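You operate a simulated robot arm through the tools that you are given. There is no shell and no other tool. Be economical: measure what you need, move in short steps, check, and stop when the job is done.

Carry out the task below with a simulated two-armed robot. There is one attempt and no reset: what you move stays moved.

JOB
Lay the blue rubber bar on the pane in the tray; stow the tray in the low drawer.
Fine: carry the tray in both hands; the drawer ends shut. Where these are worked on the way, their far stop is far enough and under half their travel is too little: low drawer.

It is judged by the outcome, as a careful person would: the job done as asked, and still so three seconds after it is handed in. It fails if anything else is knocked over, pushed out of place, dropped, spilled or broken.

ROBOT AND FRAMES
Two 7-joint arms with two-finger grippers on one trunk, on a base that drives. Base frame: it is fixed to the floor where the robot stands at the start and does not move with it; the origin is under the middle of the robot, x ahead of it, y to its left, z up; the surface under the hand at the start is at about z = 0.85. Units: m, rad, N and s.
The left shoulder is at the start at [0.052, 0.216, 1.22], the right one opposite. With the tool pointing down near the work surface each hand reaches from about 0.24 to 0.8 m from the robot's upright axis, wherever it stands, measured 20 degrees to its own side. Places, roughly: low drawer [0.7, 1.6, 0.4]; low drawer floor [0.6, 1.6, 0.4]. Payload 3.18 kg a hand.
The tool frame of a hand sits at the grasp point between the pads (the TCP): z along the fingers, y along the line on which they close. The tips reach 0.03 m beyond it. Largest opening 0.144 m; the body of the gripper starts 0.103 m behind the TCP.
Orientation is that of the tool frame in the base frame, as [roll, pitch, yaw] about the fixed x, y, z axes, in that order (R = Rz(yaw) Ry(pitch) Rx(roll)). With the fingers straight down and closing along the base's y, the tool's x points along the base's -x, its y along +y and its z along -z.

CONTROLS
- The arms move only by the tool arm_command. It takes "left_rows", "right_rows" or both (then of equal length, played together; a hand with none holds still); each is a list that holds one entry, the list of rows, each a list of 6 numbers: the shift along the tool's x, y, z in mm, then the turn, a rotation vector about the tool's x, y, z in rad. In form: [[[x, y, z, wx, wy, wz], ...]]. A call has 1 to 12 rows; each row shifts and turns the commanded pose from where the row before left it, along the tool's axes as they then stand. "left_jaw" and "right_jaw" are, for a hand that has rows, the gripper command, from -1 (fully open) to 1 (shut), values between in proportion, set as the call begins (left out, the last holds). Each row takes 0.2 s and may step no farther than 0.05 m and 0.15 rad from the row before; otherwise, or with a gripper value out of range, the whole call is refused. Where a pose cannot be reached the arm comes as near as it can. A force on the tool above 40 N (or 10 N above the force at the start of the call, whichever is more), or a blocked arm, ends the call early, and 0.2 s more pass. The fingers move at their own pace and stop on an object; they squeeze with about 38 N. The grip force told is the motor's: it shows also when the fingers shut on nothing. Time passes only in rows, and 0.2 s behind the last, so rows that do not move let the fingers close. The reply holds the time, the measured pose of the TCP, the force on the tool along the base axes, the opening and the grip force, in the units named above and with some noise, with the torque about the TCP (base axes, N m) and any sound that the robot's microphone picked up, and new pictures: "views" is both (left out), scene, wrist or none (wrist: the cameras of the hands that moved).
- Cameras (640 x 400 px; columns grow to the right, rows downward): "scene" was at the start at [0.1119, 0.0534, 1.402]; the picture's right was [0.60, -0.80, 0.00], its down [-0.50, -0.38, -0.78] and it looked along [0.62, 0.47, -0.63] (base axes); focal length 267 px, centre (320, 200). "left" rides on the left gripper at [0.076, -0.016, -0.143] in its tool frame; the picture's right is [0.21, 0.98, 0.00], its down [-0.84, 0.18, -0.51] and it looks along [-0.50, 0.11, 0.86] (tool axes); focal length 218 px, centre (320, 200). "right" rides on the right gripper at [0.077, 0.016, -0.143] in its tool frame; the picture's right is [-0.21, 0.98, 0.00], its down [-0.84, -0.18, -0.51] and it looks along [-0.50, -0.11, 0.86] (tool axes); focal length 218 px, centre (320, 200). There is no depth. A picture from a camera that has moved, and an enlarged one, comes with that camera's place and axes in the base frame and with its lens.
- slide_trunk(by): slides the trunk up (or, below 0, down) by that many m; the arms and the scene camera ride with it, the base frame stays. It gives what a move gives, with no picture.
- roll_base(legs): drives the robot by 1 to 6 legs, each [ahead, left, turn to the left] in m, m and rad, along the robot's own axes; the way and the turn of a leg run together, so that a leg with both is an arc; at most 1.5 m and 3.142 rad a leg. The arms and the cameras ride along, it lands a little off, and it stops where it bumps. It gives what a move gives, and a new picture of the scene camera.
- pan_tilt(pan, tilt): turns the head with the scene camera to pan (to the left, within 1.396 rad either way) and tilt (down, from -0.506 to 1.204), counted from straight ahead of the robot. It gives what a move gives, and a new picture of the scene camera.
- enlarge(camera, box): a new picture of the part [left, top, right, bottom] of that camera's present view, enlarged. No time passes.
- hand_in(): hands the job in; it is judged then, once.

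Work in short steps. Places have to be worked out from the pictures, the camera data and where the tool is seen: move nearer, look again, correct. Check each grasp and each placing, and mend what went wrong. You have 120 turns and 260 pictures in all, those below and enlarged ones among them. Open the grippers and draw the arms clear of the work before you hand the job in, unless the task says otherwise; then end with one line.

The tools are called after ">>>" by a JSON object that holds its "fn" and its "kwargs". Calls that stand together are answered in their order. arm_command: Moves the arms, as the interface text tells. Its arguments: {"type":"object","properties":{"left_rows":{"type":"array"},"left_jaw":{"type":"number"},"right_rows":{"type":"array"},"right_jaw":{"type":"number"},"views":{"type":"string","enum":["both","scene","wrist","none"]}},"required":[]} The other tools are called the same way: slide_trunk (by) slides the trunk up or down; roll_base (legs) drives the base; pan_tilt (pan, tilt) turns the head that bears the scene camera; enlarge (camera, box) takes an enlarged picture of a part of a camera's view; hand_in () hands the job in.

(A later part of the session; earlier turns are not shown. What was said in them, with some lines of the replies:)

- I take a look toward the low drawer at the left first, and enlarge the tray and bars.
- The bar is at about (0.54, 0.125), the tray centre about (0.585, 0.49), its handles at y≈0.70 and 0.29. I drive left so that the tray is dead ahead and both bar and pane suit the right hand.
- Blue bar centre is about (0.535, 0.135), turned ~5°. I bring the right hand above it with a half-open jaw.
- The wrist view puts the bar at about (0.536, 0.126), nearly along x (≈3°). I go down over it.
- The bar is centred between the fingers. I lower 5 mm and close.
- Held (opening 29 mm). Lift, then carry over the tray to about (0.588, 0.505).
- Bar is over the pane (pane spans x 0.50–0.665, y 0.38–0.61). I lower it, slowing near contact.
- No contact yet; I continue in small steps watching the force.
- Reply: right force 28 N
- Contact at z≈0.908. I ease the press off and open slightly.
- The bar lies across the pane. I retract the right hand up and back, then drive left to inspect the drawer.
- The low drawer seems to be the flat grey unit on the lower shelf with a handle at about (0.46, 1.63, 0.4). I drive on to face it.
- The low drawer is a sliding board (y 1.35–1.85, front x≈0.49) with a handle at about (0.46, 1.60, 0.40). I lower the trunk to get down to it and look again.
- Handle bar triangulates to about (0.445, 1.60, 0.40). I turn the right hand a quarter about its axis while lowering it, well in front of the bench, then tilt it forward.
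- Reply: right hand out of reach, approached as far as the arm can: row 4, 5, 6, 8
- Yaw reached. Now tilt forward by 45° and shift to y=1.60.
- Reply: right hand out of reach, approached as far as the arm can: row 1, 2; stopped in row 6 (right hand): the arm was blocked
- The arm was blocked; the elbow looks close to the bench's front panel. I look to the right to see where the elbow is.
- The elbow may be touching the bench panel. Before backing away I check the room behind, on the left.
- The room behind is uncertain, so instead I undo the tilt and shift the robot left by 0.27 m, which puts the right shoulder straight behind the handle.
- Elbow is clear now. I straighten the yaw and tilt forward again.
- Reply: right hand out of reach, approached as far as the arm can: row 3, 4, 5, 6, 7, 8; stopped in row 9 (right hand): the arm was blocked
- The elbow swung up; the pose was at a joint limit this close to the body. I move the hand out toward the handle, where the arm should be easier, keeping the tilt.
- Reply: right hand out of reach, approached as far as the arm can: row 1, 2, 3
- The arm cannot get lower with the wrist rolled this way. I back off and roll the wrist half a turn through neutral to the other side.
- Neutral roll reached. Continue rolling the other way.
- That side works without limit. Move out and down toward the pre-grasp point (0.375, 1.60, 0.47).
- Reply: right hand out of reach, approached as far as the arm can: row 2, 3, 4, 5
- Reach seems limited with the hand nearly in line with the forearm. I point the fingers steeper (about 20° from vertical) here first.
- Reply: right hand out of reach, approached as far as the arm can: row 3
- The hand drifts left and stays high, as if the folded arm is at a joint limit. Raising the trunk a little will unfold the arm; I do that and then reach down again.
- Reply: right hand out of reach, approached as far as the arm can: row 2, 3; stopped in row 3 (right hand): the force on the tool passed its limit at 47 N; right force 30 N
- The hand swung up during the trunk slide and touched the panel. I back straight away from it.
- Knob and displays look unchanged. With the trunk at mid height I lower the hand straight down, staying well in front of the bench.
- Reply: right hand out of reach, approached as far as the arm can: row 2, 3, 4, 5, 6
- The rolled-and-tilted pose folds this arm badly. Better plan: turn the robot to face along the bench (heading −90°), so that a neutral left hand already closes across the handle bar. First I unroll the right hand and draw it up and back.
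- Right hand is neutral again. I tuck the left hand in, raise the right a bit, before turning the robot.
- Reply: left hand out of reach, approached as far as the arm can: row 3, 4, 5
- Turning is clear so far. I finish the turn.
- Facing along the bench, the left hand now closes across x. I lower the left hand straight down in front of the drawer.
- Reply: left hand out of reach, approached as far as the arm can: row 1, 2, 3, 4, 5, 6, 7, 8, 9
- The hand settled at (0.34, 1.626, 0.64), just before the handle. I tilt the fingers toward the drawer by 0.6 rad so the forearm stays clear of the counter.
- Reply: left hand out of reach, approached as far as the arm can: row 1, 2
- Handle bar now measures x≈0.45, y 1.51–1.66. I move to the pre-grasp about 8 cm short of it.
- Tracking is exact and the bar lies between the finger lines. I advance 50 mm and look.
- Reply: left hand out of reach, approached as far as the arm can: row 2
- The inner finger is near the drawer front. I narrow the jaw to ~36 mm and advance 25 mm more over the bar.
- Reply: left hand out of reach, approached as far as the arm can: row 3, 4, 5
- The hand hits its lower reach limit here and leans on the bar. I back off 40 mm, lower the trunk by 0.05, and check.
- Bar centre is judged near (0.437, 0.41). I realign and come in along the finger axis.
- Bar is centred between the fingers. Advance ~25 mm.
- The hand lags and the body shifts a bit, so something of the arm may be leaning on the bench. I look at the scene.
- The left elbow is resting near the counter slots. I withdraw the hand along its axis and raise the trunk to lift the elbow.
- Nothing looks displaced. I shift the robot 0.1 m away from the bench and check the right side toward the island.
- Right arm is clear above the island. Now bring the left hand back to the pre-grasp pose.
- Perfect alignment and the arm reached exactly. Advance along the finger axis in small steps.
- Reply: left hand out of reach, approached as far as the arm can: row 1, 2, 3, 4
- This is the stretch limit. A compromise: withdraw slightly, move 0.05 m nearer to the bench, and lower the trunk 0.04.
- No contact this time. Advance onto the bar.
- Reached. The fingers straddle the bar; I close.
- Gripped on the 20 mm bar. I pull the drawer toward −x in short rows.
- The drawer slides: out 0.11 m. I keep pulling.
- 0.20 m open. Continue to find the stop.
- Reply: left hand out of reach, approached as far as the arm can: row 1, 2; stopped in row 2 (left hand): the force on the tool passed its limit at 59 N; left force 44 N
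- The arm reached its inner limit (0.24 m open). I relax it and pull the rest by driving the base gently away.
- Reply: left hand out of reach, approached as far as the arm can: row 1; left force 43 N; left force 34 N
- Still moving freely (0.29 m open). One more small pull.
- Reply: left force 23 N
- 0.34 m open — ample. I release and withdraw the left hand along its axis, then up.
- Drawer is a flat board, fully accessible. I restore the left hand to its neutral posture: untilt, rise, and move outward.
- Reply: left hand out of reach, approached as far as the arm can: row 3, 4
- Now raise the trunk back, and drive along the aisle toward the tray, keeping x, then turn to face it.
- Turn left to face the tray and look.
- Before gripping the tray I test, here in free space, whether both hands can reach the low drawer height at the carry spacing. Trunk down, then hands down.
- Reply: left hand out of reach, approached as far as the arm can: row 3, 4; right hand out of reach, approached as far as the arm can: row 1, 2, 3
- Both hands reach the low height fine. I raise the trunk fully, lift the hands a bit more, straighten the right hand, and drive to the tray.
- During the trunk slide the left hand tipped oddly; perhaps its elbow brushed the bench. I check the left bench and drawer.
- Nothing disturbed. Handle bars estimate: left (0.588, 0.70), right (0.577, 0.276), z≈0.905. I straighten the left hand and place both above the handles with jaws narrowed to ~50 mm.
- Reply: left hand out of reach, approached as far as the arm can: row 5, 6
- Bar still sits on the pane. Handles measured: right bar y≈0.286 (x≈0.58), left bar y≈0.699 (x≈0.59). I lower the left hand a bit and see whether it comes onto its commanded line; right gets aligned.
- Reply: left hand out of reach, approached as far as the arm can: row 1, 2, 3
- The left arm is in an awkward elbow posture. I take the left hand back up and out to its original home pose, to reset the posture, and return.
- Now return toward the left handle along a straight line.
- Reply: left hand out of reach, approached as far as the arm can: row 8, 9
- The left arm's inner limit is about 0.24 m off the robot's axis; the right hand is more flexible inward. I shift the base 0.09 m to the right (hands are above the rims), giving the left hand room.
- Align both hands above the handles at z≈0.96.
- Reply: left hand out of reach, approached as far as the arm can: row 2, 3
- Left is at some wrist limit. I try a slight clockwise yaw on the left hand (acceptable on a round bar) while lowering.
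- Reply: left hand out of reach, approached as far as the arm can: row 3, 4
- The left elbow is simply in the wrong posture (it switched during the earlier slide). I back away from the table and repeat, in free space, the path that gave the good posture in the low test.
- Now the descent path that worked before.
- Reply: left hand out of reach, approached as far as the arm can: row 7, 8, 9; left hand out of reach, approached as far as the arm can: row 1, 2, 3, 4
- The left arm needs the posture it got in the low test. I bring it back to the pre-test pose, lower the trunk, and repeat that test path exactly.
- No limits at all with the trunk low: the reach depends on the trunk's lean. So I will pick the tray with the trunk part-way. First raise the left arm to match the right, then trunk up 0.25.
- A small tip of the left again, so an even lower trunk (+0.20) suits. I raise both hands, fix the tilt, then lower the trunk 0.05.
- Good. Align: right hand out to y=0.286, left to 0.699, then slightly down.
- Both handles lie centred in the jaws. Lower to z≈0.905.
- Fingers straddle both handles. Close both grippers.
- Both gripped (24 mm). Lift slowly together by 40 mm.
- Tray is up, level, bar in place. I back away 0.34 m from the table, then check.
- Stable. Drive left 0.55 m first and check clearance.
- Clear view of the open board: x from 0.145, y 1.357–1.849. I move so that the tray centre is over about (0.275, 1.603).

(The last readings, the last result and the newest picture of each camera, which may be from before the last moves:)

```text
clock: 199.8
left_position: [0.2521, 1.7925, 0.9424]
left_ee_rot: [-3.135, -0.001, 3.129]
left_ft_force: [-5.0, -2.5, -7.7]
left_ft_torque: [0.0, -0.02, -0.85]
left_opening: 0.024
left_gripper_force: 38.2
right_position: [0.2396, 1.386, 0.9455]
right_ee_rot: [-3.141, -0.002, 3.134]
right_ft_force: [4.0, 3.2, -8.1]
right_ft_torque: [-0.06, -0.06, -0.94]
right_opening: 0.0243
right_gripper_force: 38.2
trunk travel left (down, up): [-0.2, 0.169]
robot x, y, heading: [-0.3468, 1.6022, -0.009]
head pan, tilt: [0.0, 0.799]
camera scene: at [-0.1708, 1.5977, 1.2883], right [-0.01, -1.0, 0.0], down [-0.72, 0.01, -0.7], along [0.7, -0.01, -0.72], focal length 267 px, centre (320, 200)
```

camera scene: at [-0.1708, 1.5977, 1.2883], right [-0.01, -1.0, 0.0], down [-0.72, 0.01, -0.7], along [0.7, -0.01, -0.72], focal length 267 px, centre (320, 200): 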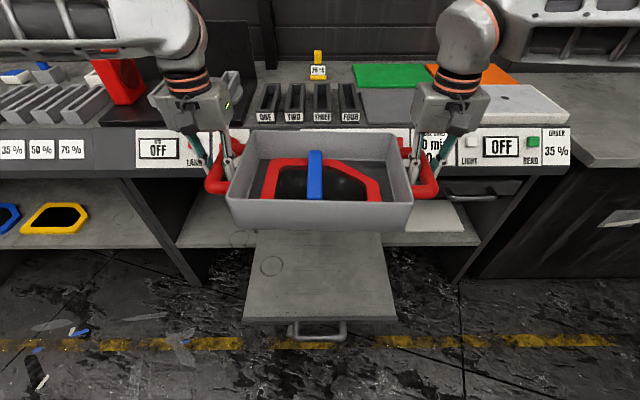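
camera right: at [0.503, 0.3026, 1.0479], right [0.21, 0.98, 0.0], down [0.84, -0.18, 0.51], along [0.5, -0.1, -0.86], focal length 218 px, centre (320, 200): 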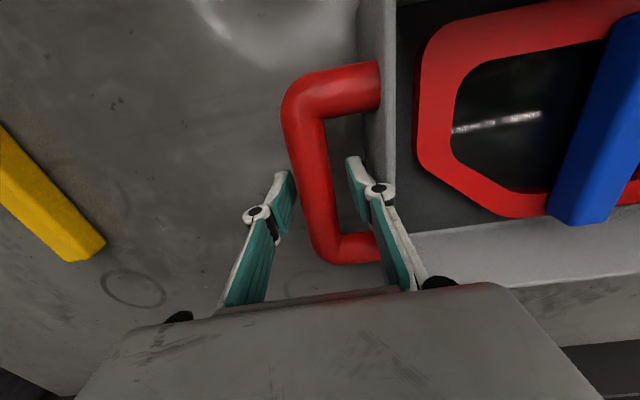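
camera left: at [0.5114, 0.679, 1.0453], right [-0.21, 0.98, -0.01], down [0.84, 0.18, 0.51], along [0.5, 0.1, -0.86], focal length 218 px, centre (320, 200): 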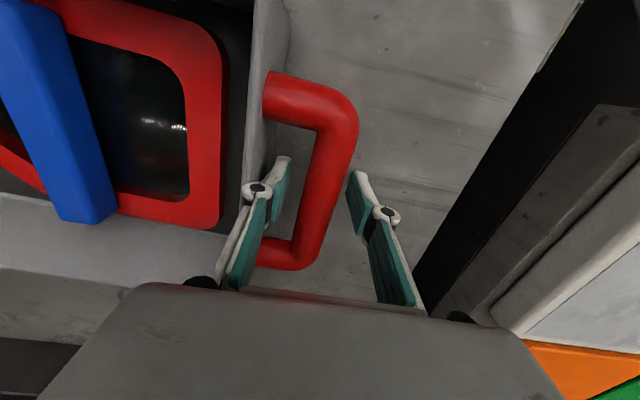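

Small correction of the base, then lower the hands together by 0.1 m.

>>> {"fn": "roll_base", "kwargs": {"legs": [[0.03, 0.012, 0.009]]}}

>>> {"fn": "arm_command", "kwargs": {"left_rows": [[[0, 0, 15, 0, 0, 0], [0, 0, 20, 0, 0, 0], [0, 0, 20, 0, 0, 0], [0, 0, 20, 0, 0, 0], [0, 0, 15, 0, 0, 0], [0, 0, 0, 0, 0, 0]]], "right_rows": [[[0, 0, 15, 0, 0, 0], [0, 0, 20, 0, 0, 0], [0, 0, 20, 0, 0, 0], [0, 0, 20, 0, 0, 0], [0, 0, 15, 0, 0, 0], [0, 0, 0, 0, 0, 0]]], "views": "none"}}

```text
clock: 200.6
left_position: [0.2797, 1.8114, 0.9419]
left_ee_rot: [-3.134, 0.0, 3.137]
left_ft_force: [-5.2, -2.5, -8.8]
left_ft_torque: [-0.19, -0.15, -0.96]
left_opening: 0.024
left_gripper_force: 38.5
right_position: [0.2718, 1.4032, 0.9463]
right_ee_rot: [3.141, 0.0, -3.141]
right_ft_force: [5.6, 3.6, -8.1]
right_ft_torque: [-0.03, 0.16, -1.07]
right_opening: 0.0242
right_gripper_force: 38.5
trunk travel left (down, up): [-0.2, 0.169]
robot x, y, heading: [-0.3168, 1.6087, -0.002]
head pan, tilt: [0.0, 0.799]
camera scene: at [-0.1405, 1.6115, 1.2884], right [0.0, -1.0, 0.0], down [-0.72, 0.0, -0.7], along [0.7, 0.0, -0.72], focal length 267 px, centre (320, 200)
```

scene: 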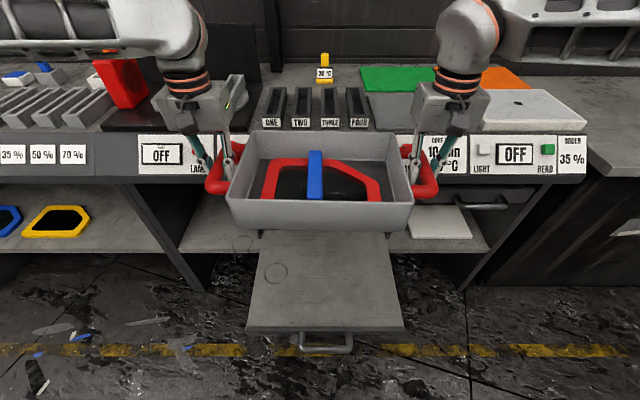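

```text
clock: 202.0
left_position: [0.2784, 1.8107, 0.8518]
left_ee_rot: [-3.135, -0.001, 3.136]
left_ft_force: [-5.1, -3.5, -7.8]
left_ft_torque: [0.15, 0.28, -0.86]
left_opening: 0.024
left_gripper_force: 37.9
right_position: [0.2713, 1.4028, 0.8568]
right_ee_rot: [-3.141, 0.002, 3.141]
right_ft_force: [5.1, 5.0, -7.0]
right_ft_torque: [-0.03, -0.32, -0.97]
right_opening: 0.024
right_gripper_force: 37.8
trunk travel left (down, up): [-0.2, 0.169]
robot x, y, heading: [-0.3171, 1.6082, 0.002]
head pan, tilt: [0.0, 0.799]
```

No limit met. Lower the trunk in two steps of 0.1.

>>> {"fn": "slide_trunk", "kwargs": {"by": -0.1}}

>>> {"fn": "slide_trunk", "kwargs": {"by": -0.1}}

>>> {"fn": "pan_tilt", "kwargs": {"pan": 0.0, "tilt": 0.95}}

```text
clock: 203.3
left_position: [0.2777, 1.81, 0.7548]
left_ee_rot: [-3.136, 0.005, 3.137]
left_ft_force: [-4.0, 1.4, -7.4]
left_ft_torque: [-0.08, -0.24, -0.67]
left_opening: 0.0241
left_gripper_force: 38.0
right_position: [0.2705, 1.4024, 0.7577]
right_ee_rot: [3.141, 0.006, -3.141]
right_ft_force: [3.2, -2.2, -8.5]
right_ft_torque: [-0.06, 0.11, -0.75]
right_opening: 0.0243
right_gripper_force: 38.6
trunk travel left (down, up): [-0.1, 0.269]
robot x, y, heading: [-0.3174, 1.6071, -0.001]
head pan, tilt: [0.0, 0.799]
```

```text
clock: 204.7
left_position: [0.2773, 1.8113, 0.653]
left_ee_rot: [-3.138, 0.001, 3.136]
left_ft_force: [-3.9, 6.0, -7.8]
left_ft_torque: [-0.05, -0.01, -0.74]
left_opening: 0.024
left_gripper_force: 38.5
right_position: [0.2703, 1.4022, 0.6567]
right_ee_rot: [-3.141, 0.003, 3.14]
right_ft_force: [3.0, -6.6, -7.4]
right_ft_torque: [0.03, -0.03, -0.81]
right_opening: 0.0239
right_gripper_force: 38.0
trunk travel left (down, up): [0.0, 0.369]
robot x, y, heading: [-0.3172, 1.6034, -0.002]
head pan, tilt: [0.0, 0.799]
```

```text
clock: 205.3
left_position: [0.2783, 1.8114, 0.6533]
left_ee_rot: [-3.137, -0.003, 3.139]
left_ft_force: [-3.9, 8.0, -9.0]
left_ft_torque: [-0.01, 0.09, -0.71]
left_opening: 0.0238
left_gripper_force: 38.0
right_position: [0.2709, 1.4034, 0.6543]
right_ee_rot: [3.141, -0.001, 3.141]
right_ft_force: [3.2, -7.0, -7.8]
right_ft_torque: [0.04, -0.09, -0.85]
right_opening: 0.024
right_gripper_force: 38.3
trunk travel left (down, up): [0.0, 0.369]
robot x, y, heading: [-0.3211, 1.6101, -0.0]
head pan, tilt: [0.0, 0.949]
camera scene: at [0.0447, 1.6109, 1.0306], right [0.0, -1.0, 0.0], down [-0.81, 0.0, -0.58], along [0.58, 0.0, -0.81], focal length 267 px, centre (320, 200)
```

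scene: 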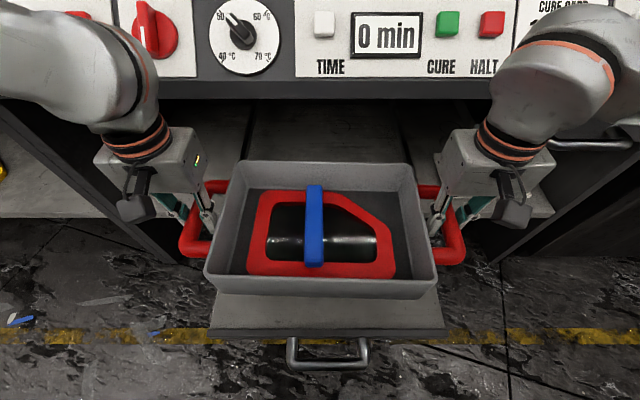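

Tray hangs over the board, bar still in place. Lower the hands 0.15 m.

>>> {"fn": "arm_command", "kwargs": {"left_rows": [[[0, 0, 15, 0, 0, 0], [0, 0, 15, 0, 0, 0], [0, 0, 15, 0, 0, 0], [0, 0, 15, 0, 0, 0], [0, 0, 15, 0, 0, 0], [0, 0, 15, 0, 0, 0], [0, 0, 15, 0, 0, 0], [0, 0, 15, 0, 0, 0], [0, 0, 15, 0, 0, 0], [0, 0, 10, 0, 0, 0], [0, 0, 0, 0, 0, 0]]], "right_rows": [[[0, 0, 15, 0, 0, 0], [0, 0, 15, 0, 0, 0], [0, 0, 15, 0, 0, 0], [0, 0, 15, 0, 0, 0], [0, 0, 15, 0, 0, 0], [0, 0, 15, 0, 0, 0], [0, 0, 15, 0, 0, 0], [0, 0, 15, 0, 0, 0], [0, 0, 15, 0, 0, 0], [0, 0, 10, 0, 0, 0], [0, 0, 0, 0, 0, 0]]], "views": "scene"}}

```text
clock: 207.8
left_position: [0.2768, 1.8113, 0.5086]
left_ee_rot: [-3.137, 0.002, 3.137]
left_ft_force: [-3.7, 16.2, -8.7]
left_ft_torque: [-0.11, -0.04, -0.63]
left_opening: 0.0237
left_gripper_force: 37.9
right_position: [0.2708, 1.4031, 0.5091]
right_ee_rot: [3.141, 0.0, 3.14]
right_ft_force: [3.2, -16.0, -7.8]
right_ft_torque: [0.19, 0.0, -0.71]
right_opening: 0.024
right_gripper_force: 37.9
trunk travel left (down, up): [0.0, 0.369]
robot x, y, heading: [-0.3165, 1.6102, -0.005]
head pan, tilt: [0.0, 0.949]
camera scene: at [0.0446, 1.6109, 1.0307], right [0.0, -1.0, 0.0], down [-0.81, 0.0, -0.58], along [0.58, 0.0, -0.81], focal length 267 px, centre (320, 200)
```

scene: 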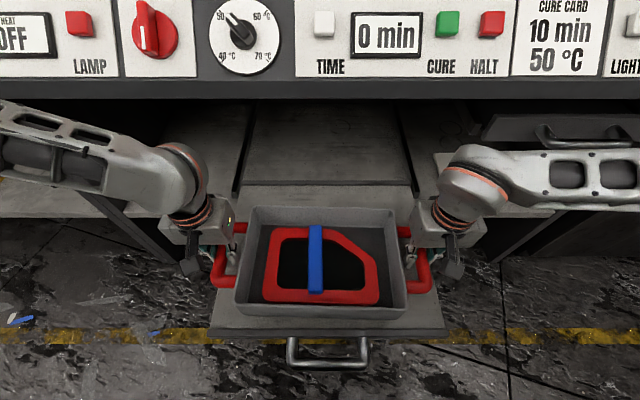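

Still level. Lower the last centimetres in fine steps.

>>> {"fn": "arm_command", "kwargs": {"left_rows": [[[0, 0, 8, 0, 0, 0], [0, 0, 8, 0, 0, 0], [0, 0, 6, 0, 0, 0], [0, 0, 4, 0, 0, 0], [0, 0, 3, 0, 0, 0], [0, 0, 0, 0, 0, 0]]], "right_rows": [[[0, 0, 8, 0, 0, 0], [0, 0, 8, 0, 0, 0], [0, 0, 6, 0, 0, 0], [0, 0, 4, 0, 0, 0], [0, 0, 3, 0, 0, 0], [0, 0, 0, 0, 0, 0]]], "views": "none"}}

```text
clock: 208.6
left_position: [0.2817, 1.8093, 0.4938]
left_ee_rot: [-3.137, 0.017, 3.135]
left_ft_force: [0.0, 7.0, 25.4]
left_ft_torque: [-0.01, 0.64, -0.54]
left_opening: 0.024
left_gripper_force: 37.8
right_position: [0.2746, 1.4006, 0.4961]
right_ee_rot: [3.142, 0.015, 3.135]
right_ft_force: [2.4, -6.2, 19.3]
right_ft_torque: [0.06, 0.87, -0.48]
right_opening: 0.0241
right_gripper_force: 37.8
trunk travel left (down, up): [0.0, 0.369]
robot x, y, heading: [-0.3171, 1.6104, -0.003]
head pan, tilt: [0.0, 0.949]
stopped in row 4 (left hand): the force on the tool passed its limit at 41 N (the readings are from after the stop); the commanded pose is now the measured one
```

Contact at hand z≈0.495 (board ≈0.44). I look before releasing.

>>> {"fn": "enlarge", "kwargs": {"camera": "scene", "box": [180, 180, 460, 380]}}

>>> {"fn": "enlarge", "kwargs": {"camera": "right", "box": [0, 0, 640, 400]}}

```text
2.00 times, centred on (320, 280) of scene
camera zoom: at [0.0408, 1.6108, 1.0331], right [0.0, -1.0, 0.0], down [-0.81, 0.0, -0.58], along [0.58, 0.0, -0.81], focal length 534 px, centre (320, 40)
```

zoom: 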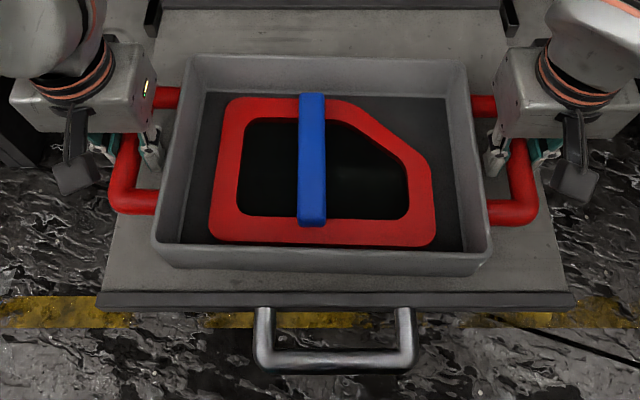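

```text
1.00 times, centred on (320, 200) of right (not enlarged: the box is as wide or as high as the picture)
camera zoom: at [0.1962, 1.4181, 0.6374], right [0.22, 0.98, 0.0], down [0.83, -0.19, 0.52], along [0.51, -0.11, -0.85], focal length 218 px, centre (320, 200)
```

zoom: 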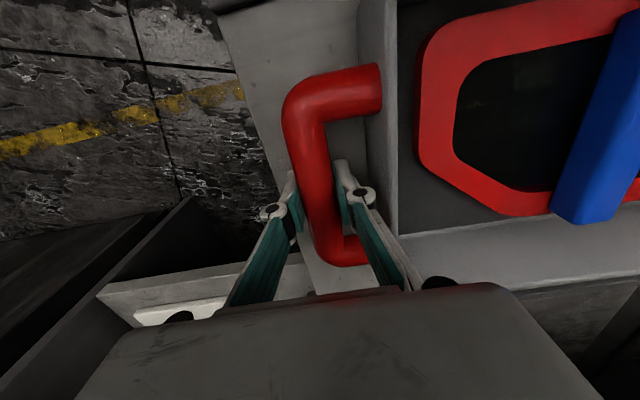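

The tray sits on the board, well inside its edges. Ease up 2 mm, then open both grippers modestly.

>>> {"fn": "arm_command", "kwargs": {"left_rows": [[[0, 0, -2, 0, 0, 0], [0, 0, 0, 0, 0, 0]]], "right_rows": [[[0, 0, -2, 0, 0, 0], [0, 0, 0, 0, 0, 0]]], "views": "none"}}

>>> {"fn": "arm_command", "kwargs": {"left_rows": [[[0, 0, 0, 0, 0, 0], [0, 0, 0, 0, 0, 0], [0, 0, 0, 0, 0, 0]]], "right_rows": [[[0, 0, 0, 0, 0, 0], [0, 0, 0, 0, 0, 0], [0, 0, 0, 0, 0, 0]]], "left_jaw": 0.4, "right_jaw": 0.4, "views": "none"}}

>>> {"fn": "arm_command", "kwargs": {"left_rows": [[[0, 0, -15, 0, 0, 0], [0, 0, -25, 0, 0, 0], [0, 0, -30, 0, 0, 0], [0, 0, -30, 0, 0, 0], [0, 0, 0, 0, 0, 0]]], "right_rows": [[[0, 0, -15, 0, 0, 0], [0, 0, -25, 0, 0, 0], [0, 0, -30, 0, 0, 0], [0, 0, -30, 0, 0, 0], [0, 0, 0, 0, 0, 0]]], "views": "scene"}}

```text
clock: 209.2
left_position: [0.2788, 1.8105, 0.4945]
left_ee_rot: [-3.138, 0.012, 3.136]
left_ft_force: [1.3, 6.6, 26.9]
left_ft_torque: [-0.05, -0.48, -0.6]
left_opening: 0.024
left_gripper_force: 37.5
right_position: [0.273, 1.4011, 0.4963]
right_ee_rot: [3.141, 0.013, 3.138]
right_ft_force: [0.5, -4.2, 22.2]
right_ft_torque: [0.01, -0.74, -0.66]
right_opening: 0.0241
right_gripper_force: 38.5
trunk travel left (down, up): [0.0, 0.369]
robot x, y, heading: [-0.3177, 1.6101, 0.004]
head pan, tilt: [0.0, 0.949]
```

```text
clock: 210.0
left_position: [0.2796, 1.8087, 0.4907]
left_ee_rot: [-3.138, 0.006, 3.136]
left_ft_force: [-0.7, 1.2, 0.4]
left_ft_torque: [-0.03, -0.03, 0.01]
left_opening: 0.0433
left_gripper_force: 0.1
right_position: [0.2719, 1.4015, 0.4926]
right_ee_rot: [3.141, 0.004, 3.137]
right_ft_force: [-1.1, 0.3, 0.0]
right_ft_torque: [-0.03, -0.01, 0.0]
right_opening: 0.0429
right_gripper_force: 0.1
trunk travel left (down, up): [0.0, 0.369]
robot x, y, heading: [-0.3183, 1.6042, -0.001]
head pan, tilt: [0.0, 0.949]
```

```text
clock: 211.2
left_position: [0.2789, 1.8088, 0.5913]
left_ee_rot: [-3.138, 0.005, 3.135]
left_ft_force: [-0.2, -0.8, 0.6]
left_ft_torque: [0.0, 0.0, 0.0]
left_opening: 0.0433
left_gripper_force: 0.1
right_position: [0.2714, 1.4031, 0.5927]
right_ee_rot: [3.141, 0.005, 3.14]
right_ft_force: [0.5, 0.0, -0.1]
right_ft_torque: [0.0, -0.03, 0.01]
right_opening: 0.043
right_gripper_force: 0.1
trunk travel left (down, up): [0.0, 0.369]
robot x, y, heading: [-0.3207, 1.6077, 0.006]
head pan, tilt: [0.0, 0.949]
camera scene: at [0.0439, 1.6109, 1.0308], right [0.0, -1.0, 0.0], down [-0.81, 0.0, -0.58], along [0.58, 0.0, -0.81], focal length 267 px, centre (320, 200)
```

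scene: 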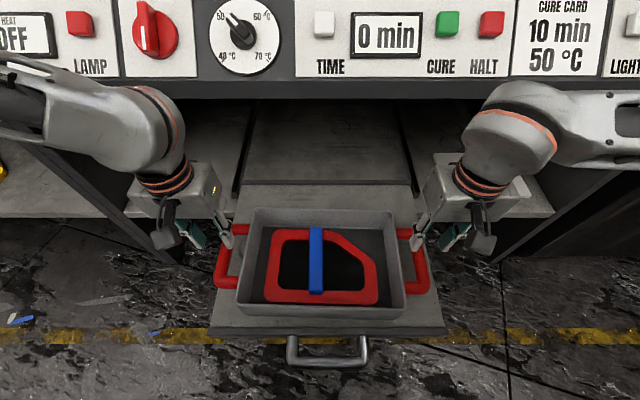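

Tray, pane and bar rest on the board. Next, close the drawer: I back the base slightly, close the fingers, and bring both hands back in front of the drawer.

>>> {"fn": "arm_command", "kwargs": {"left_rows": [[[0, 0, -30, 0, 0, 0], [40, 0, 0, 0, 0, 0], [40, 0, 0, 0, 0, 0], [40, 0, 0, 0, 0, 0], [40, 0, 0, 0, 0, 0], [0, 0, 0, 0, 0, 0]]], "right_rows": [[[0, 0, -30, 0, 0, 0], [40, 0, 0, 0, 0, 0], [40, 0, 0, 0, 0, 0], [40, 0, 0, 0, 0, 0], [40, 0, 0, 0, 0, 0], [0, 0, 0, 0, 0, 0]]], "left_jaw": 1, "right_jaw": 1, "views": "none"}}

>>> {"fn": "roll_base", "kwargs": {"legs": [[-0.06, 0, 0]]}}

```text
clock: 212.6
left_position: [0.1464, 1.8068, 0.6173]
left_ee_rot: [-3.138, 0.004, 3.137]
left_ft_force: [-0.3, -0.2, -0.2]
left_ft_torque: [0.0, 0.02, 0.02]
left_opening: 0.0002
left_gripper_force: 30.9
left hand out of reach, approached as far as the arm can: row 5
right_position: [0.1451, 1.4165, 0.6201]
right_ee_rot: [-3.14, 0.004, 3.138]
right_ft_force: [0.3, 0.9, 0.3]
right_ft_torque: [0.0, 0.02, 0.02]
right_opening: 0.0
right_gripper_force: 30.4
right hand out of reach, approached as far as the arm can: row 5
trunk travel left (down, up): [0.0, 0.369]
robot x, y, heading: [-0.3211, 1.6085, -0.002]
head pan, tilt: [0.0, 0.949]
```

```text
clock: 213.6
left_position: [0.0876, 1.8067, 0.6173]
left_ee_rot: [-3.14, 0.004, 3.135]
left_ft_force: [-0.9, 0.2, 1.0]
left_ft_torque: [-0.03, 0.0, -0.01]
left_opening: 0.0
left_gripper_force: 30.7
right_position: [0.0863, 1.4162, 0.6197]
right_ee_rot: [-3.14, 0.007, 3.139]
right_ft_force: [0.6, -0.1, -0.4]
right_ft_torque: [0.05, -0.02, -0.03]
right_opening: 0.0
right_gripper_force: 30.9
trunk travel left (down, up): [0.0, 0.369]
robot x, y, heading: [-0.3762, 1.6078, -0.001]
head pan, tilt: [0.0, 0.949]
camera scene: at [-0.016, 1.6108, 1.0312], right [0.0, -1.0, 0.0], down [-0.81, 0.0, -0.58], along [0.58, 0.0, -0.81], focal length 267 px, centre (320, 200)
```

scene: 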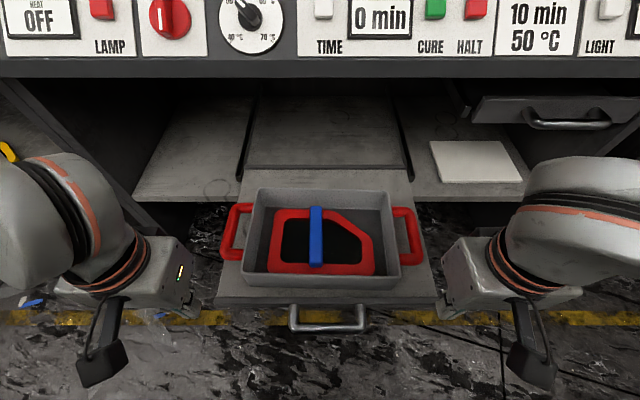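

Both hands are in front of the board face (x=0.147). I lower them straight down to z≈0.445 so the fingertips face the board's front edge.

>>> {"fn": "arm_command", "kwargs": {"left_rows": [[[0, -10, 25, 0, 0, 0], [0, -10, 25, 0, 0, 0], [0, -10, 30, 0, 0, 0], [0, 0, 30, 0, 0, 0], [0, 0, 30, 0, 0, 0], [0, 0, 32, 0, 0, 0], [0, 0, 0, 0, 0, 0]]], "right_rows": [[[0, 0, 25, 0, 0, 0], [0, 0, 25, 0, 0, 0], [0, 10, 30, 0, 0, 0], [0, 0, 30, 0, 0, 0], [0, 0, 30, 0, 0, 0], [0, 0, 34, 0, 0, 0], [0, 0, 0, 0, 0, 0]]], "views": "scene"}}

```text
clock: 215.2
left_position: [0.0882, 1.7762, 0.447]
left_ee_rot: [-3.14, 0.005, 3.137]
left_ft_force: [0.5, -0.3, -0.3]
left_ft_torque: [-0.01, 0.0, -0.01]
left_opening: 0.0
left_gripper_force: 30.6
right_position: [0.0896, 1.4255, 0.4449]
right_ee_rot: [-3.139, 0.005, 3.138]
right_ft_force: [-0.5, 0.4, 0.2]
right_ft_torque: [0.01, -0.01, -0.02]
right_opening: 0.0001
right_gripper_force: 30.1
trunk travel left (down, up): [0.0, 0.369]
robot x, y, heading: [-0.3777, 1.6122, -0.003]
head pan, tilt: [0.0, 0.949]
camera scene: at [-0.0155, 1.6108, 1.0311], right [0.0, -1.0, 0.0], down [-0.81, 0.0, -0.58], along [0.58, 0.0, -0.81], focal length 267 px, centre (320, 200)
```

scene: 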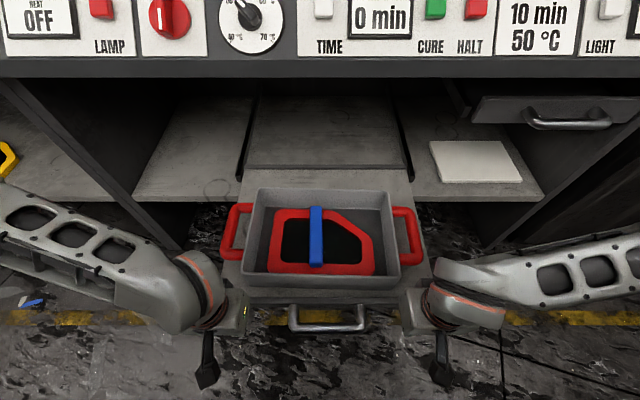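

Now push both hands forward slowly (60 mm/s).

>>> {"fn": "arm_command", "kwargs": {"left_rows": [[[-10, 0, 0, 0, 0, 0], [-10, 0, 0, 0, 0, 0], [-10, 0, 0, 0, 0, 0], [-10, 0, 0, 0, 0, 0], [-10, 0, 0, 0, 0, 0], [-12, 0, 0, 0, 0, 0], [-12, 0, 0, 0, 0, 0], [-12, 0, 0, 0, 0, 0], [-12, 0, 0, 0, 0, 0], [-12, 0, 0, 0, 0, 0], [-12, 0, 0, 0, 0, 0], [0, 0, 0, 0, 0, 0]]], "right_rows": [[[-10, 0, 0, 0, 0, 0], [-10, 0, 0, 0, 0, 0], [-10, 0, 0, 0, 0, 0], [-10, 0, 0, 0, 0, 0], [-10, 0, 0, 0, 0, 0], [-12, 0, 0, 0, 0, 0], [-12, 0, 0, 0, 0, 0], [-12, 0, 0, 0, 0, 0], [-12, 0, 0, 0, 0, 0], [-12, 0, 0, 0, 0, 0], [-12, 0, 0, 0, 0, 0], [0, 0, 0, 0, 0, 0]]], "views": "scene"}}

```text
clock: 217.8
left_position: [0.2115, 1.7754, 0.4467]
left_ee_rot: [-3.138, 0.005, 3.136]
left_ft_force: [-0.5, -0.2, 0.6]
left_ft_torque: [-0.01, -0.01, 0.01]
left_opening: 0.0001
left_gripper_force: 30.9
right_position: [0.2103, 1.4265, 0.4468]
right_ee_rot: [-3.14, 0.006, 3.138]
right_ft_force: [0.0, -0.5, -0.5]
right_ft_torque: [0.02, -0.01, 0.0]
right_opening: 0.0
right_gripper_force: 30.6
trunk travel left (down, up): [0.0, 0.369]
robot x, y, heading: [-0.3789, 1.6104, -0.0]
head pan, tilt: [0.0, 0.949]
camera scene: at [-0.0155, 1.6108, 1.031], right [0.0, -1.0, 0.0], down [-0.81, 0.0, -0.58], along [0.58, 0.0, -0.81], focal length 267 px, centre (320, 200)
```

scene: 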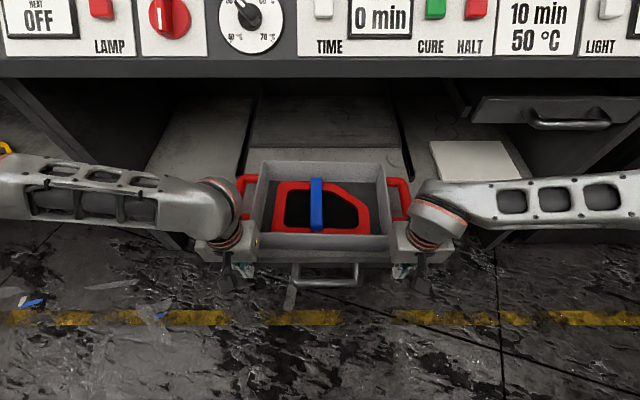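

The drawer and tray glide in together. Now I tilt the hands forward (0.45 rad) so that wrists stay back from the counter as I continue.

>>> {"fn": "arm_command", "kwargs": {"left_rows": [[[0, 0, 0, 0, -0.09, 0], [0, 0, 0, 0, -0.09, 0], [0, 0, 0, 0, -0.09, 0], [0, 0, 0, 0, -0.09, 0], [0, 0, 0, 0, -0.09, 0], [0, 0, 0, 0, 0, 0]]], "right_rows": [[[0, 0, 0, 0, -0.09, 0], [0, 0, 0, 0, -0.09, 0], [0, 0, 0, 0, -0.09, 0], [0, 0, 0, 0, -0.09, 0], [0, 0, 0, 0, -0.09, 0], [0, 0, 0, 0, 0, 0]]], "views": "scene"}}

```text
clock: 219.2
left_position: [0.2115, 1.7752, 0.446]
left_ee_rot: [-3.137, 0.457, 3.138]
left_ft_force: [-0.1, 0.1, 0.0]
left_ft_torque: [-0.02, -0.01, 0.0]
left_opening: 0.0
left_gripper_force: 31.4
right_position: [0.2205, 1.4338, 0.453]
right_ee_rot: [-3.134, 0.447, 3.138]
right_ft_force: [0.3, 0.1, 0.9]
right_ft_torque: [-0.06, 0.05, -0.03]
right_opening: 0.0
right_gripper_force: 30.6
right hand out of reach, approached as far as the arm can: row 5
trunk travel left (down, up): [0.0, 0.369]
robot x, y, heading: [-0.3768, 1.6126, -0.002]
head pan, tilt: [0.0, 0.949]
camera scene: at [-0.0154, 1.6108, 1.0309], right [0.0, -1.0, 0.0], down [-0.81, 0.0, -0.58], along [0.58, 0.0, -0.81], focal length 267 px, centre (320, 200)
```

scene: 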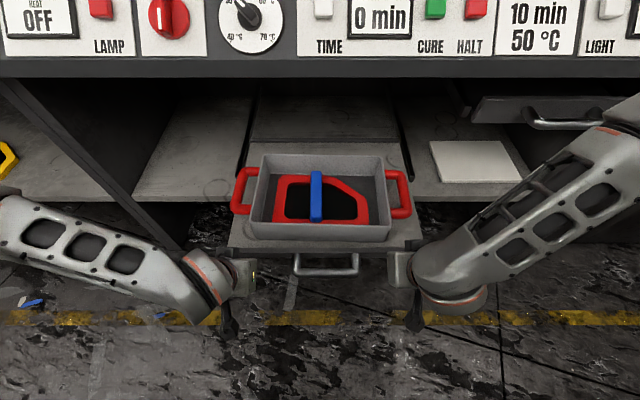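

The right elbow swings up with tilt, so I finish with the left hand only (its tilted pose is fine). First I undo the right tilt, then push on with the left.

>>> {"fn": "arm_command", "kwargs": {"left_rows": [[[-7, 0, 3.5, 0, 0, 0], [-10.8, 0, 5.3, 0, 0, 0], [-10.8, 0, 5.3, 0, 0, 0], [-10.8, 0, 5.3, 0, 0, 0], [-10.8, 0, 5.3, 0, 0, 0], [-10.8, 0, 5.3, 0, 0, 0], [0, 0, 0, 0, 0, 0]]], "right_rows": [[[0, 0, 0, 0, 0.09, 0], [0, 0, 0, 0, 0.09, 0], [0, 0, 0, 0, 0.09, 0], [0, 0, 0, 0, 0.09, 0], [0, 0, 0, 0, 0.08, 0], [0, 0, 0, 0, 0, 0], [0, 0, 0, 0, 0, 0]]], "views": "scene"}}

```text
clock: 220.8
left_position: [0.2788, 1.7762, 0.4441]
left_ee_rot: [-3.137, 0.455, 3.138]
left_ft_force: [0.4, -0.8, -0.3]
left_ft_torque: [-0.02, 0.01, -0.01]
left_opening: 0.0
left_gripper_force: 30.7
right_position: [0.2199, 1.4329, 0.455]
right_ee_rot: [-3.141, 0.013, 3.138]
right_ft_force: [0.3, 0.7, 0.4]
right_ft_torque: [0.0, 0.01, 0.0]
right_opening: 0.0
right_gripper_force: 30.4
trunk travel left (down, up): [0.0, 0.369]
robot x, y, heading: [-0.3777, 1.6106, -0.001]
head pan, tilt: [0.0, 0.949]
camera scene: at [-0.0155, 1.6108, 1.031], right [0.0, -1.0, 0.0], down [-0.81, 0.0, -0.58], along [0.58, 0.0, -0.81], focal length 267 px, centre (320, 200)
```

scene: 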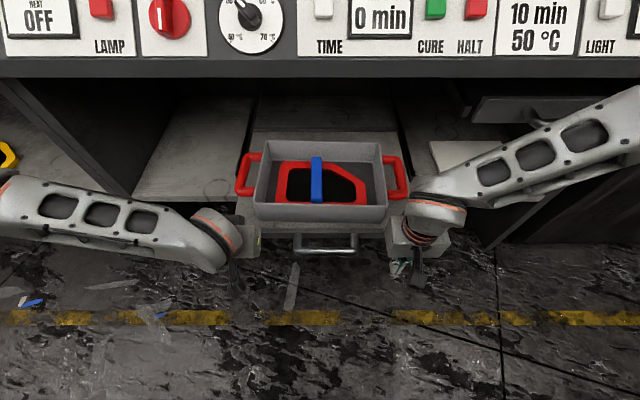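

Moves fine. Continue with the left.

>>> {"fn": "arm_command", "kwargs": {"left_rows": [[[-10.8, 0, 5.3, 0, 0, 0], [-10.8, 0, 5.3, 0, 0, 0], [-10.8, 0, 5.3, 0, 0, 0], [-10.8, 0, 5.3, 0, 0, 0], [-10.8, 0, 5.3, 0, 0, 0], [-10.8, 0, 5.3, 0, 0, 0], [-10.8, 0, 5.3, 0, 0, 0], [-10.8, 0, 5.3, 0, 0, 0], [-10.8, 0, 5.3, 0, 0, 0], [0, 0, 0, 0, 0, 0]]], "views": "scene"}}

```text
clock: 222.9
left_position: [0.379, 1.7812, 0.4517]
left_ee_rot: [-3.135, 0.458, 3.138]
left_ft_force: [-0.3, -0.7, 0.5]
left_ft_torque: [0.0, 0.01, 0.03]
left_opening: 0.0001
left_gripper_force: 30.7
left hand out of reach, approached as far as the arm can: row 8, 9
right_position: [0.2188, 1.4334, 0.4545]
right_ee_rot: [-3.14, 0.015, 3.138]
right_ft_force: [0.0, 0.2, 1.3]
right_ft_torque: [-0.04, 0.01, -0.01]
right_opening: 0.0
right_gripper_force: 31.2
trunk travel left (down, up): [0.0, 0.369]
robot x, y, heading: [-0.3776, 1.6067, -0.005]
head pan, tilt: [0.0, 0.949]
camera scene: at [-0.0155, 1.6109, 1.031], right [0.0, -1.0, 0.0], down [-0.81, 0.0, -0.58], along [0.58, 0.0, -0.81], focal length 267 px, centre (320, 200)
```

scene: 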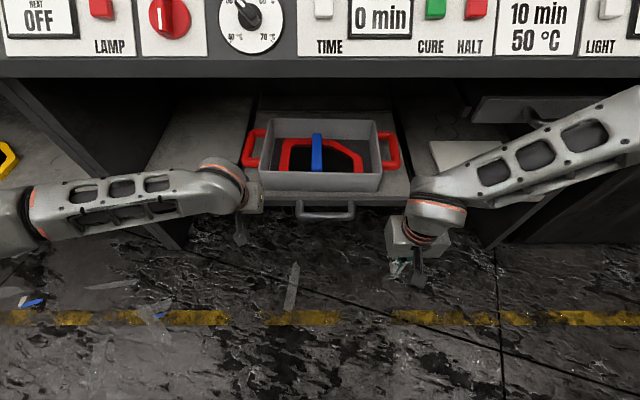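

The left reaches its limit with ~0.08 m to go. I draw the right hand back first, then use the base for the last bit.

>>> {"fn": "arm_command", "kwargs": {"right_rows": [[[30, 0, 0, 0, 0, 0], [30, 0, 0, 0, 0, 0], [30, 0, 0, 0, 0, 0], [20, 0, 0, 0, 0, 0], [0, 0, 0, 0, 0, 0]]], "views": "scene"}}

```text
clock: 224.2
left_position: [0.3768, 1.7803, 0.4512]
left_ee_rot: [-3.135, 0.455, 3.138]
left_ft_force: [-0.1, 0.5, 0.2]
left_ft_torque: [0.01, 0.0, 0.0]
left_opening: 0.0003
left_gripper_force: 30.5
right_position: [0.1104, 1.4328, 0.4525]
right_ee_rot: [-3.141, 0.016, 3.138]
right_ft_force: [0.3, -0.3, -0.6]
right_ft_torque: [0.02, -0.01, -0.01]
right_opening: 0.0
right_gripper_force: 30.9
trunk travel left (down, up): [0.0, 0.369]
robot x, y, heading: [-0.381, 1.6118, 0.002]
head pan, tilt: [0.0, 0.949]
camera scene: at [-0.0155, 1.6108, 1.031], right [0.0, -1.0, 0.0], down [-0.81, 0.0, -0.58], along [0.58, 0.0, -0.81], focal length 267 px, centre (320, 200)
```

scene: 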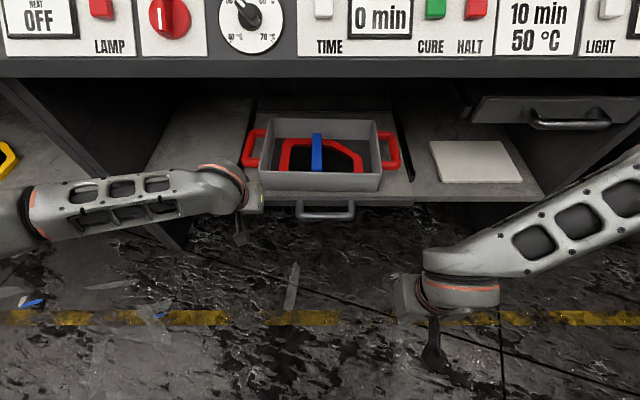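

Forearm has room to the bench side panel. Drive the base forward 0.06.

>>> {"fn": "roll_base", "kwargs": {"legs": [[0.06, 0, 0]]}}

```text
clock: 225.1
left_position: [0.4383, 1.7802, 0.45]
left_ee_rot: [-3.133, 0.456, 3.137]
left_ft_force: [0.3, -0.4, 1.0]
left_ft_torque: [0.0, -0.01, 0.01]
left_opening: 0.0
left_gripper_force: 31.1
right_position: [0.1704, 1.4332, 0.4522]
right_ee_rot: [-3.14, 0.015, 3.139]
right_ft_force: [-0.2, 0.0, -0.8]
right_ft_torque: [0.01, -0.01, -0.02]
right_opening: 0.0
right_gripper_force: 30.9
trunk travel left (down, up): [0.0, 0.369]
robot x, y, heading: [-0.3193, 1.6074, 0.006]
head pan, tilt: [0.0, 0.949]
camera scene: at [0.0455, 1.6108, 1.0308], right [0.0, -1.0, 0.0], down [-0.81, 0.0, -0.58], along [0.58, 0.0, -0.81], focal length 267 px, centre (320, 200)
```

scene: 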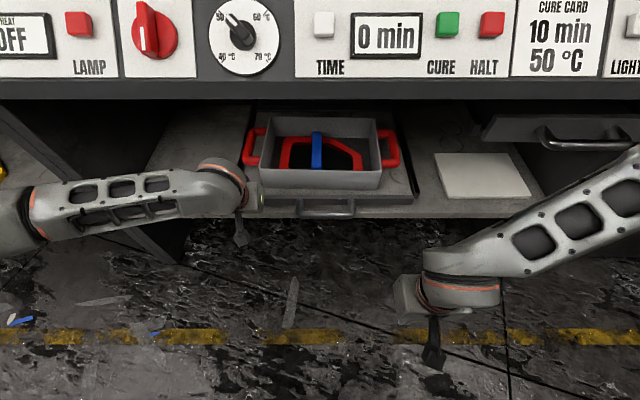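

Almost in. A bit more, watching for the stop.

>>> {"fn": "roll_base", "kwargs": {"legs": [[0.025, 0, 0]]}}

>>> {"fn": "enlarge", "kwargs": {"camera": "scene", "box": [180, 90, 460, 250]}}

```text
clock: 225.9
left_position: [0.4441, 1.7804, 0.4466]
left_ee_rot: [-3.134, 0.441, 3.135]
left_ft_force: [-1.2, 0.4, 0.0]
left_ft_torque: [0.02, 0.04, -0.03]
left_opening: 0.0
left_gripper_force: 30.5
right_position: [0.1831, 1.4344, 0.4521]
right_ee_rot: [-3.141, 0.016, 3.138]
right_ft_force: [-0.1, -0.1, 0.3]
right_ft_torque: [-0.03, 0.02, -0.01]
right_opening: 0.0002
right_gripper_force: 30.8
trunk travel left (down, up): [0.0, 0.369]
robot x, y, heading: [-0.305, 1.6092, -0.002]
head pan, tilt: [0.0, 0.949]
stopped in leg 1: the force on the tool passed its limit at 66 N (the readings are from after the stop); the commanded pose is now the measured one
camera scene: at [0.0576, 1.6111, 1.031], right [0.0, -1.0, 0.0], down [-0.81, 0.0, -0.58], along [0.58, 0.0, -0.81], focal length 267 px, centre (320, 200)
```

scene: 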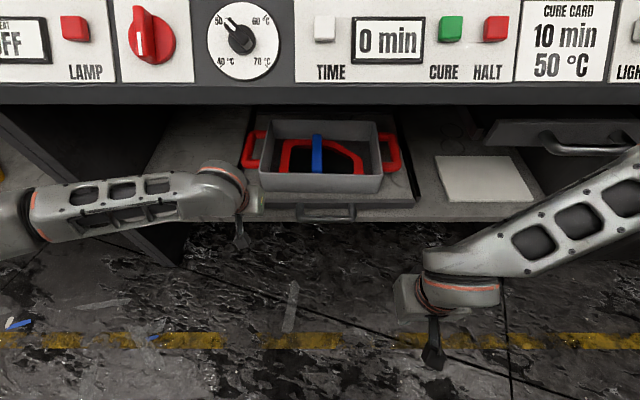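

```text
2.29 times, centred on (320, 170) of scene
camera zoom: at [0.0576, 1.6111, 1.031], right [0.0, -1.0, 0.0], down [-0.81, 0.0, -0.58], along [0.58, 0.0, -0.81], focal length 611 px, centre (320, 269)
```

zoom: 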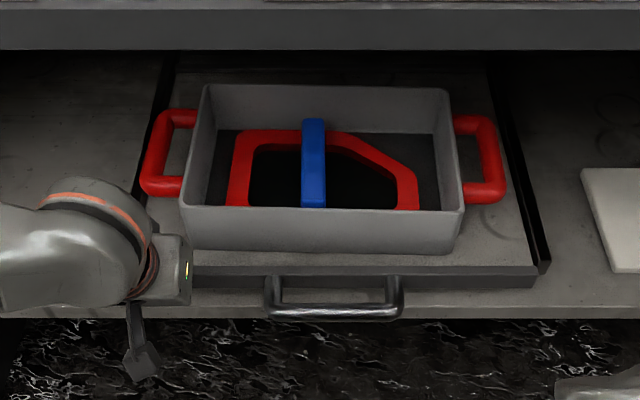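

The stop is reached: the handle is back at x≈0.44 and the board front is flush with the rail ends as at the start. I withdraw the left hand backwards and back the base a little.

>>> {"fn": "arm_command", "kwargs": {"left_rows": [[[18, 0, -8.8, 0, 0, 0], [27, 0, -13, 0, 0, 0], [27, 0, -13, 0, 0, 0], [27, 0, -13, 0, 0, 0], [27, 0, -13, 0, 0, 0], [27, 0, -13, 0, 0, 0], [0, 0, 0, 0, 0, 0]]], "left_jaw": 0.5, "views": "none"}}

>>> {"fn": "roll_base", "kwargs": {"legs": [[-0.07, 0, 0]]}}

>>> {"fn": "enlarge", "kwargs": {"camera": "scene", "box": [180, 60, 460, 235]}}

```text
clock: 227.5
left_position: [0.2742, 1.7814, 0.4474]
left_ee_rot: [-3.133, 0.44, 3.135]
left_ft_force: [0.0, -0.1, 0.4]
left_ft_torque: [0.01, -0.05, 0.02]
left_opening: 0.0362
left_gripper_force: 0.0
right_position: [0.184, 1.4326, 0.4535]
right_ee_rot: [-3.14, 0.016, 3.138]
right_ft_force: [0.3, 0.6, -0.4]
right_ft_torque: [-0.03, -0.01, -0.01]
right_opening: 0.0001
right_gripper_force: 30.3
trunk travel left (down, up): [0.0, 0.369]
robot x, y, heading: [-0.3016, 1.6108, 0.001]
head pan, tilt: [0.0, 0.949]
```

```text
clock: 228.6
left_position: [0.2044, 1.7817, 0.4479]
left_ee_rot: [-3.131, 0.441, 3.134]
left_ft_force: [0.1, 0.1, -0.3]
left_ft_torque: [0.0, 0.01, -0.02]
left_opening: 0.0359
left_gripper_force: 0.1
right_position: [0.1116, 1.4322, 0.4523]
right_ee_rot: [-3.139, 0.016, 3.137]
right_ft_force: [0.7, -1.2, 0.2]
right_ft_torque: [0.01, 0.02, 0.0]
right_opening: 0.0
right_gripper_force: 31.0
trunk travel left (down, up): [0.0, 0.369]
robot x, y, heading: [-0.37, 1.6091, -0.006]
head pan, tilt: [0.0, 0.949]
camera scene: at [-0.0128, 1.611, 1.0312], right [0.0, -1.0, 0.0], down [-0.81, 0.0, -0.58], along [0.58, 0.0, -0.81], focal length 267 px, centre (320, 200)
```

scene: 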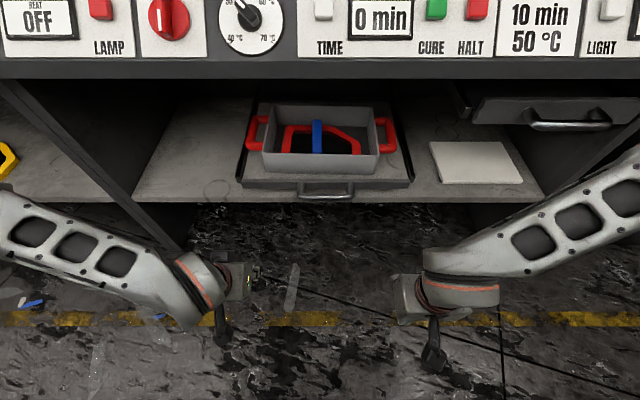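

```text
2.29 times, centred on (320, 148) of scene
camera zoom: at [-0.0128, 1.611, 1.0312], right [0.0, -1.0, 0.0], down [-0.81, 0.0, -0.58], along [0.58, 0.0, -0.81], focal length 611 px, centre (320, 320)
```

zoom: 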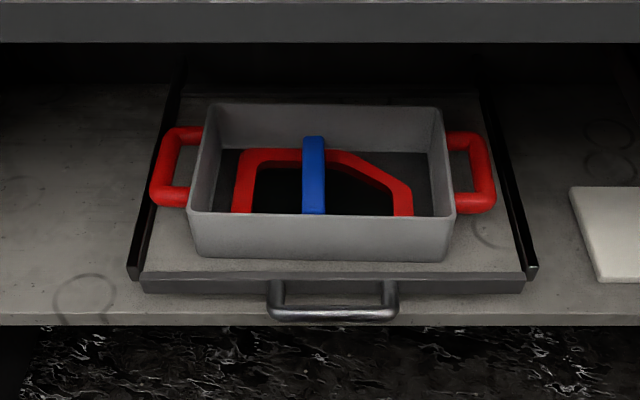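

Everything sits right. To be sure it is fully shut, I reproduce the very first low view of the closed drawer (robot x≈−0.302, tilt 0.65) and compare.

>>> {"fn": "roll_base", "kwargs": {"legs": [[0.068, -0.01, 0]]}}

>>> {"fn": "pan_tilt", "kwargs": {"pan": 0.0, "tilt": 0.65}}

>>> {"fn": "enlarge", "kwargs": {"camera": "scene", "box": [180, 160, 460, 335]}}

```text
clock: 229.6
left_position: [0.27, 1.7712, 0.4471]
left_ee_rot: [-3.132, 0.439, 3.137]
left_ft_force: [0.4, 0.4, -0.5]
left_ft_torque: [0.0, 0.01, 0.02]
left_opening: 0.036
left_gripper_force: 0.0
right_position: [0.1785, 1.4236, 0.4525]
right_ee_rot: [-3.139, 0.015, 3.14]
right_ft_force: [-0.1, -0.3, -1.1]
right_ft_torque: [-0.03, 0.01, 0.02]
right_opening: 0.0002
right_gripper_force: 30.8
trunk travel left (down, up): [0.0, 0.369]
robot x, y, heading: [-0.3079, 1.5989, 0.005]
head pan, tilt: [0.0, 0.949]
camera scene: at [0.0544, 1.6015, 1.0308], right [0.0, -1.0, 0.0], down [-0.81, 0.0, -0.58], along [0.58, 0.0, -0.81], focal length 267 px, centre (320, 200)
```

scene: 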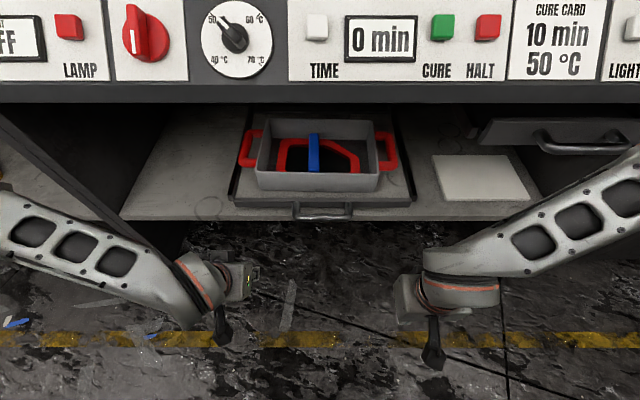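

```text
clock: 230.4
left_position: [0.2713, 1.7724, 0.4487]
left_ee_rot: [-3.132, 0.439, 3.137]
left_ft_force: [-0.2, 0.1, 0.9]
left_ft_torque: [-0.03, 0.05, 0.0]
left_opening: 0.0361
left_gripper_force: 0.0
right_position: [0.1796, 1.4256, 0.4539]
right_ee_rot: [-3.141, 0.015, 3.138]
right_ft_force: [0.2, -0.1, -0.7]
right_ft_torque: [0.02, -0.01, 0.0]
right_opening: 0.0
right_gripper_force: 30.8
trunk travel left (down, up): [0.0, 0.369]
robot x, y, heading: [-0.3077, 1.5975, 0.0]
head pan, tilt: [0.0, 0.649]
camera scene: at [0.0682, 1.6016, 1.0551], right [0.0, -1.0, 0.0], down [-0.61, 0.0, -0.8], along [0.8, 0.0, -0.61], focal length 267 px, centre (320, 200)
```

scene: 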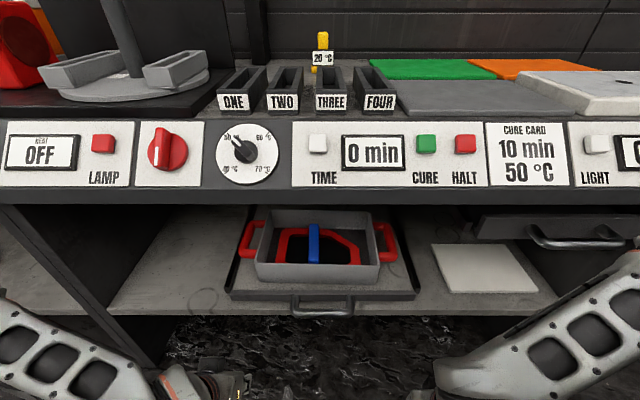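

```text
2.29 times, centred on (320, 248) of scene
camera zoom: at [0.0682, 1.6016, 1.0551], right [0.0, -1.0, 0.0], down [-0.61, 0.0, -0.8], along [0.8, 0.0, -0.61], focal length 611 px, centre (320, 91)
```

zoom: 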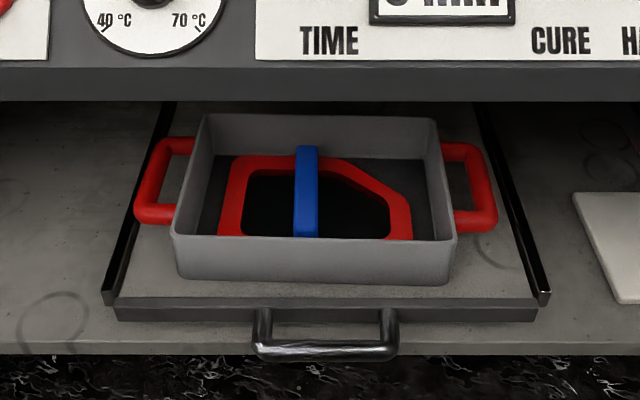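

Identical to the initial closed view: the drawer is shut, with the tray, pane and bar inside. I open both grippers and draw back from the bench.

>>> {"fn": "arm_command", "kwargs": {"left_rows": [[[0, 0, 0, 0, 0.1, 0], [0, 0, 0, 0, 0.1, 0], [0, 0, 0, 0, 0, 0], [0, 0, 0, 0, 0, 0]]], "right_rows": [[[0, 0, 0, 0, 0, 0], [0, 0, 0, 0, 0, 0], [0, 0, 0, 0, 0, 0], [0, 0, 0, 0, 0, 0]]], "left_jaw": -1, "right_jaw": -1, "views": "none"}}

>>> {"fn": "roll_base", "kwargs": {"legs": [[-0.06, 0, 0]]}}

```text
clock: 231.4
left_position: [0.2698, 1.7723, 0.4476]
left_ee_rot: [-3.132, 0.238, 3.135]
left_ft_force: [0.0, -1.1, 0.8]
left_ft_torque: [0.03, 0.01, 0.02]
left_opening: 0.144
left_gripper_force: 0.1
right_position: [0.1795, 1.424, 0.4523]
right_ee_rot: [-3.141, 0.016, 3.14]
right_ft_force: [0.0, 0.3, 0.5]
right_ft_torque: [0.02, -0.02, -0.03]
right_opening: 0.1438
right_gripper_force: 0.2
trunk travel left (down, up): [0.0, 0.369]
robot x, y, heading: [-0.3079, 1.5965, 0.001]
head pan, tilt: [0.0, 0.649]
```

```text
clock: 232.3
left_position: [0.212, 1.7726, 0.4481]
left_ee_rot: [-3.133, 0.24, 3.133]
left_ft_force: [0.2, -1.5, -0.3]
left_ft_torque: [0.02, 0.01, -0.03]
left_opening: 0.144
left_gripper_force: 0.2
right_position: [0.1209, 1.424, 0.4531]
right_ee_rot: [-3.141, 0.016, 3.139]
right_ft_force: [-0.2, 0.4, 0.4]
right_ft_torque: [0.0, 0.0, 0.0]
right_opening: 0.1439
right_gripper_force: 0.1
trunk travel left (down, up): [0.0, 0.369]
robot x, y, heading: [-0.3669, 1.5983, 0.004]
head pan, tilt: [0.0, 0.649]
camera scene: at [0.0093, 1.601, 1.0553], right [0.0, -1.0, 0.0], down [-0.6, 0.0, -0.8], along [0.8, 0.0, -0.6], focal length 267 px, centre (320, 200)
```

scene: 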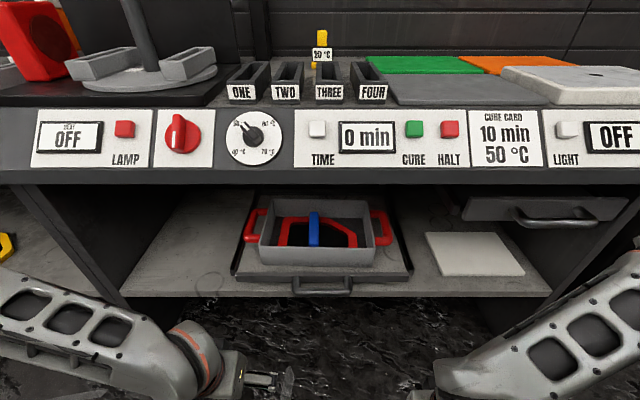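

All is clear: the drawer is shut, the tray is inside with the bar on the pane, the grippers are open and drawn back. I hand the job in.

>>> {"fn": "hand_in", "kwargs": {}}

```text
The job is handed in.
```

The blue rubber bar lies on the pane in the tray, which I carried in both hands to the low drawer, and the drawer is shut. On the way, the right gripper brushed the bench's control panel and the left elbow leaned on the bench by the slots; nothing in the pictures looked moved.
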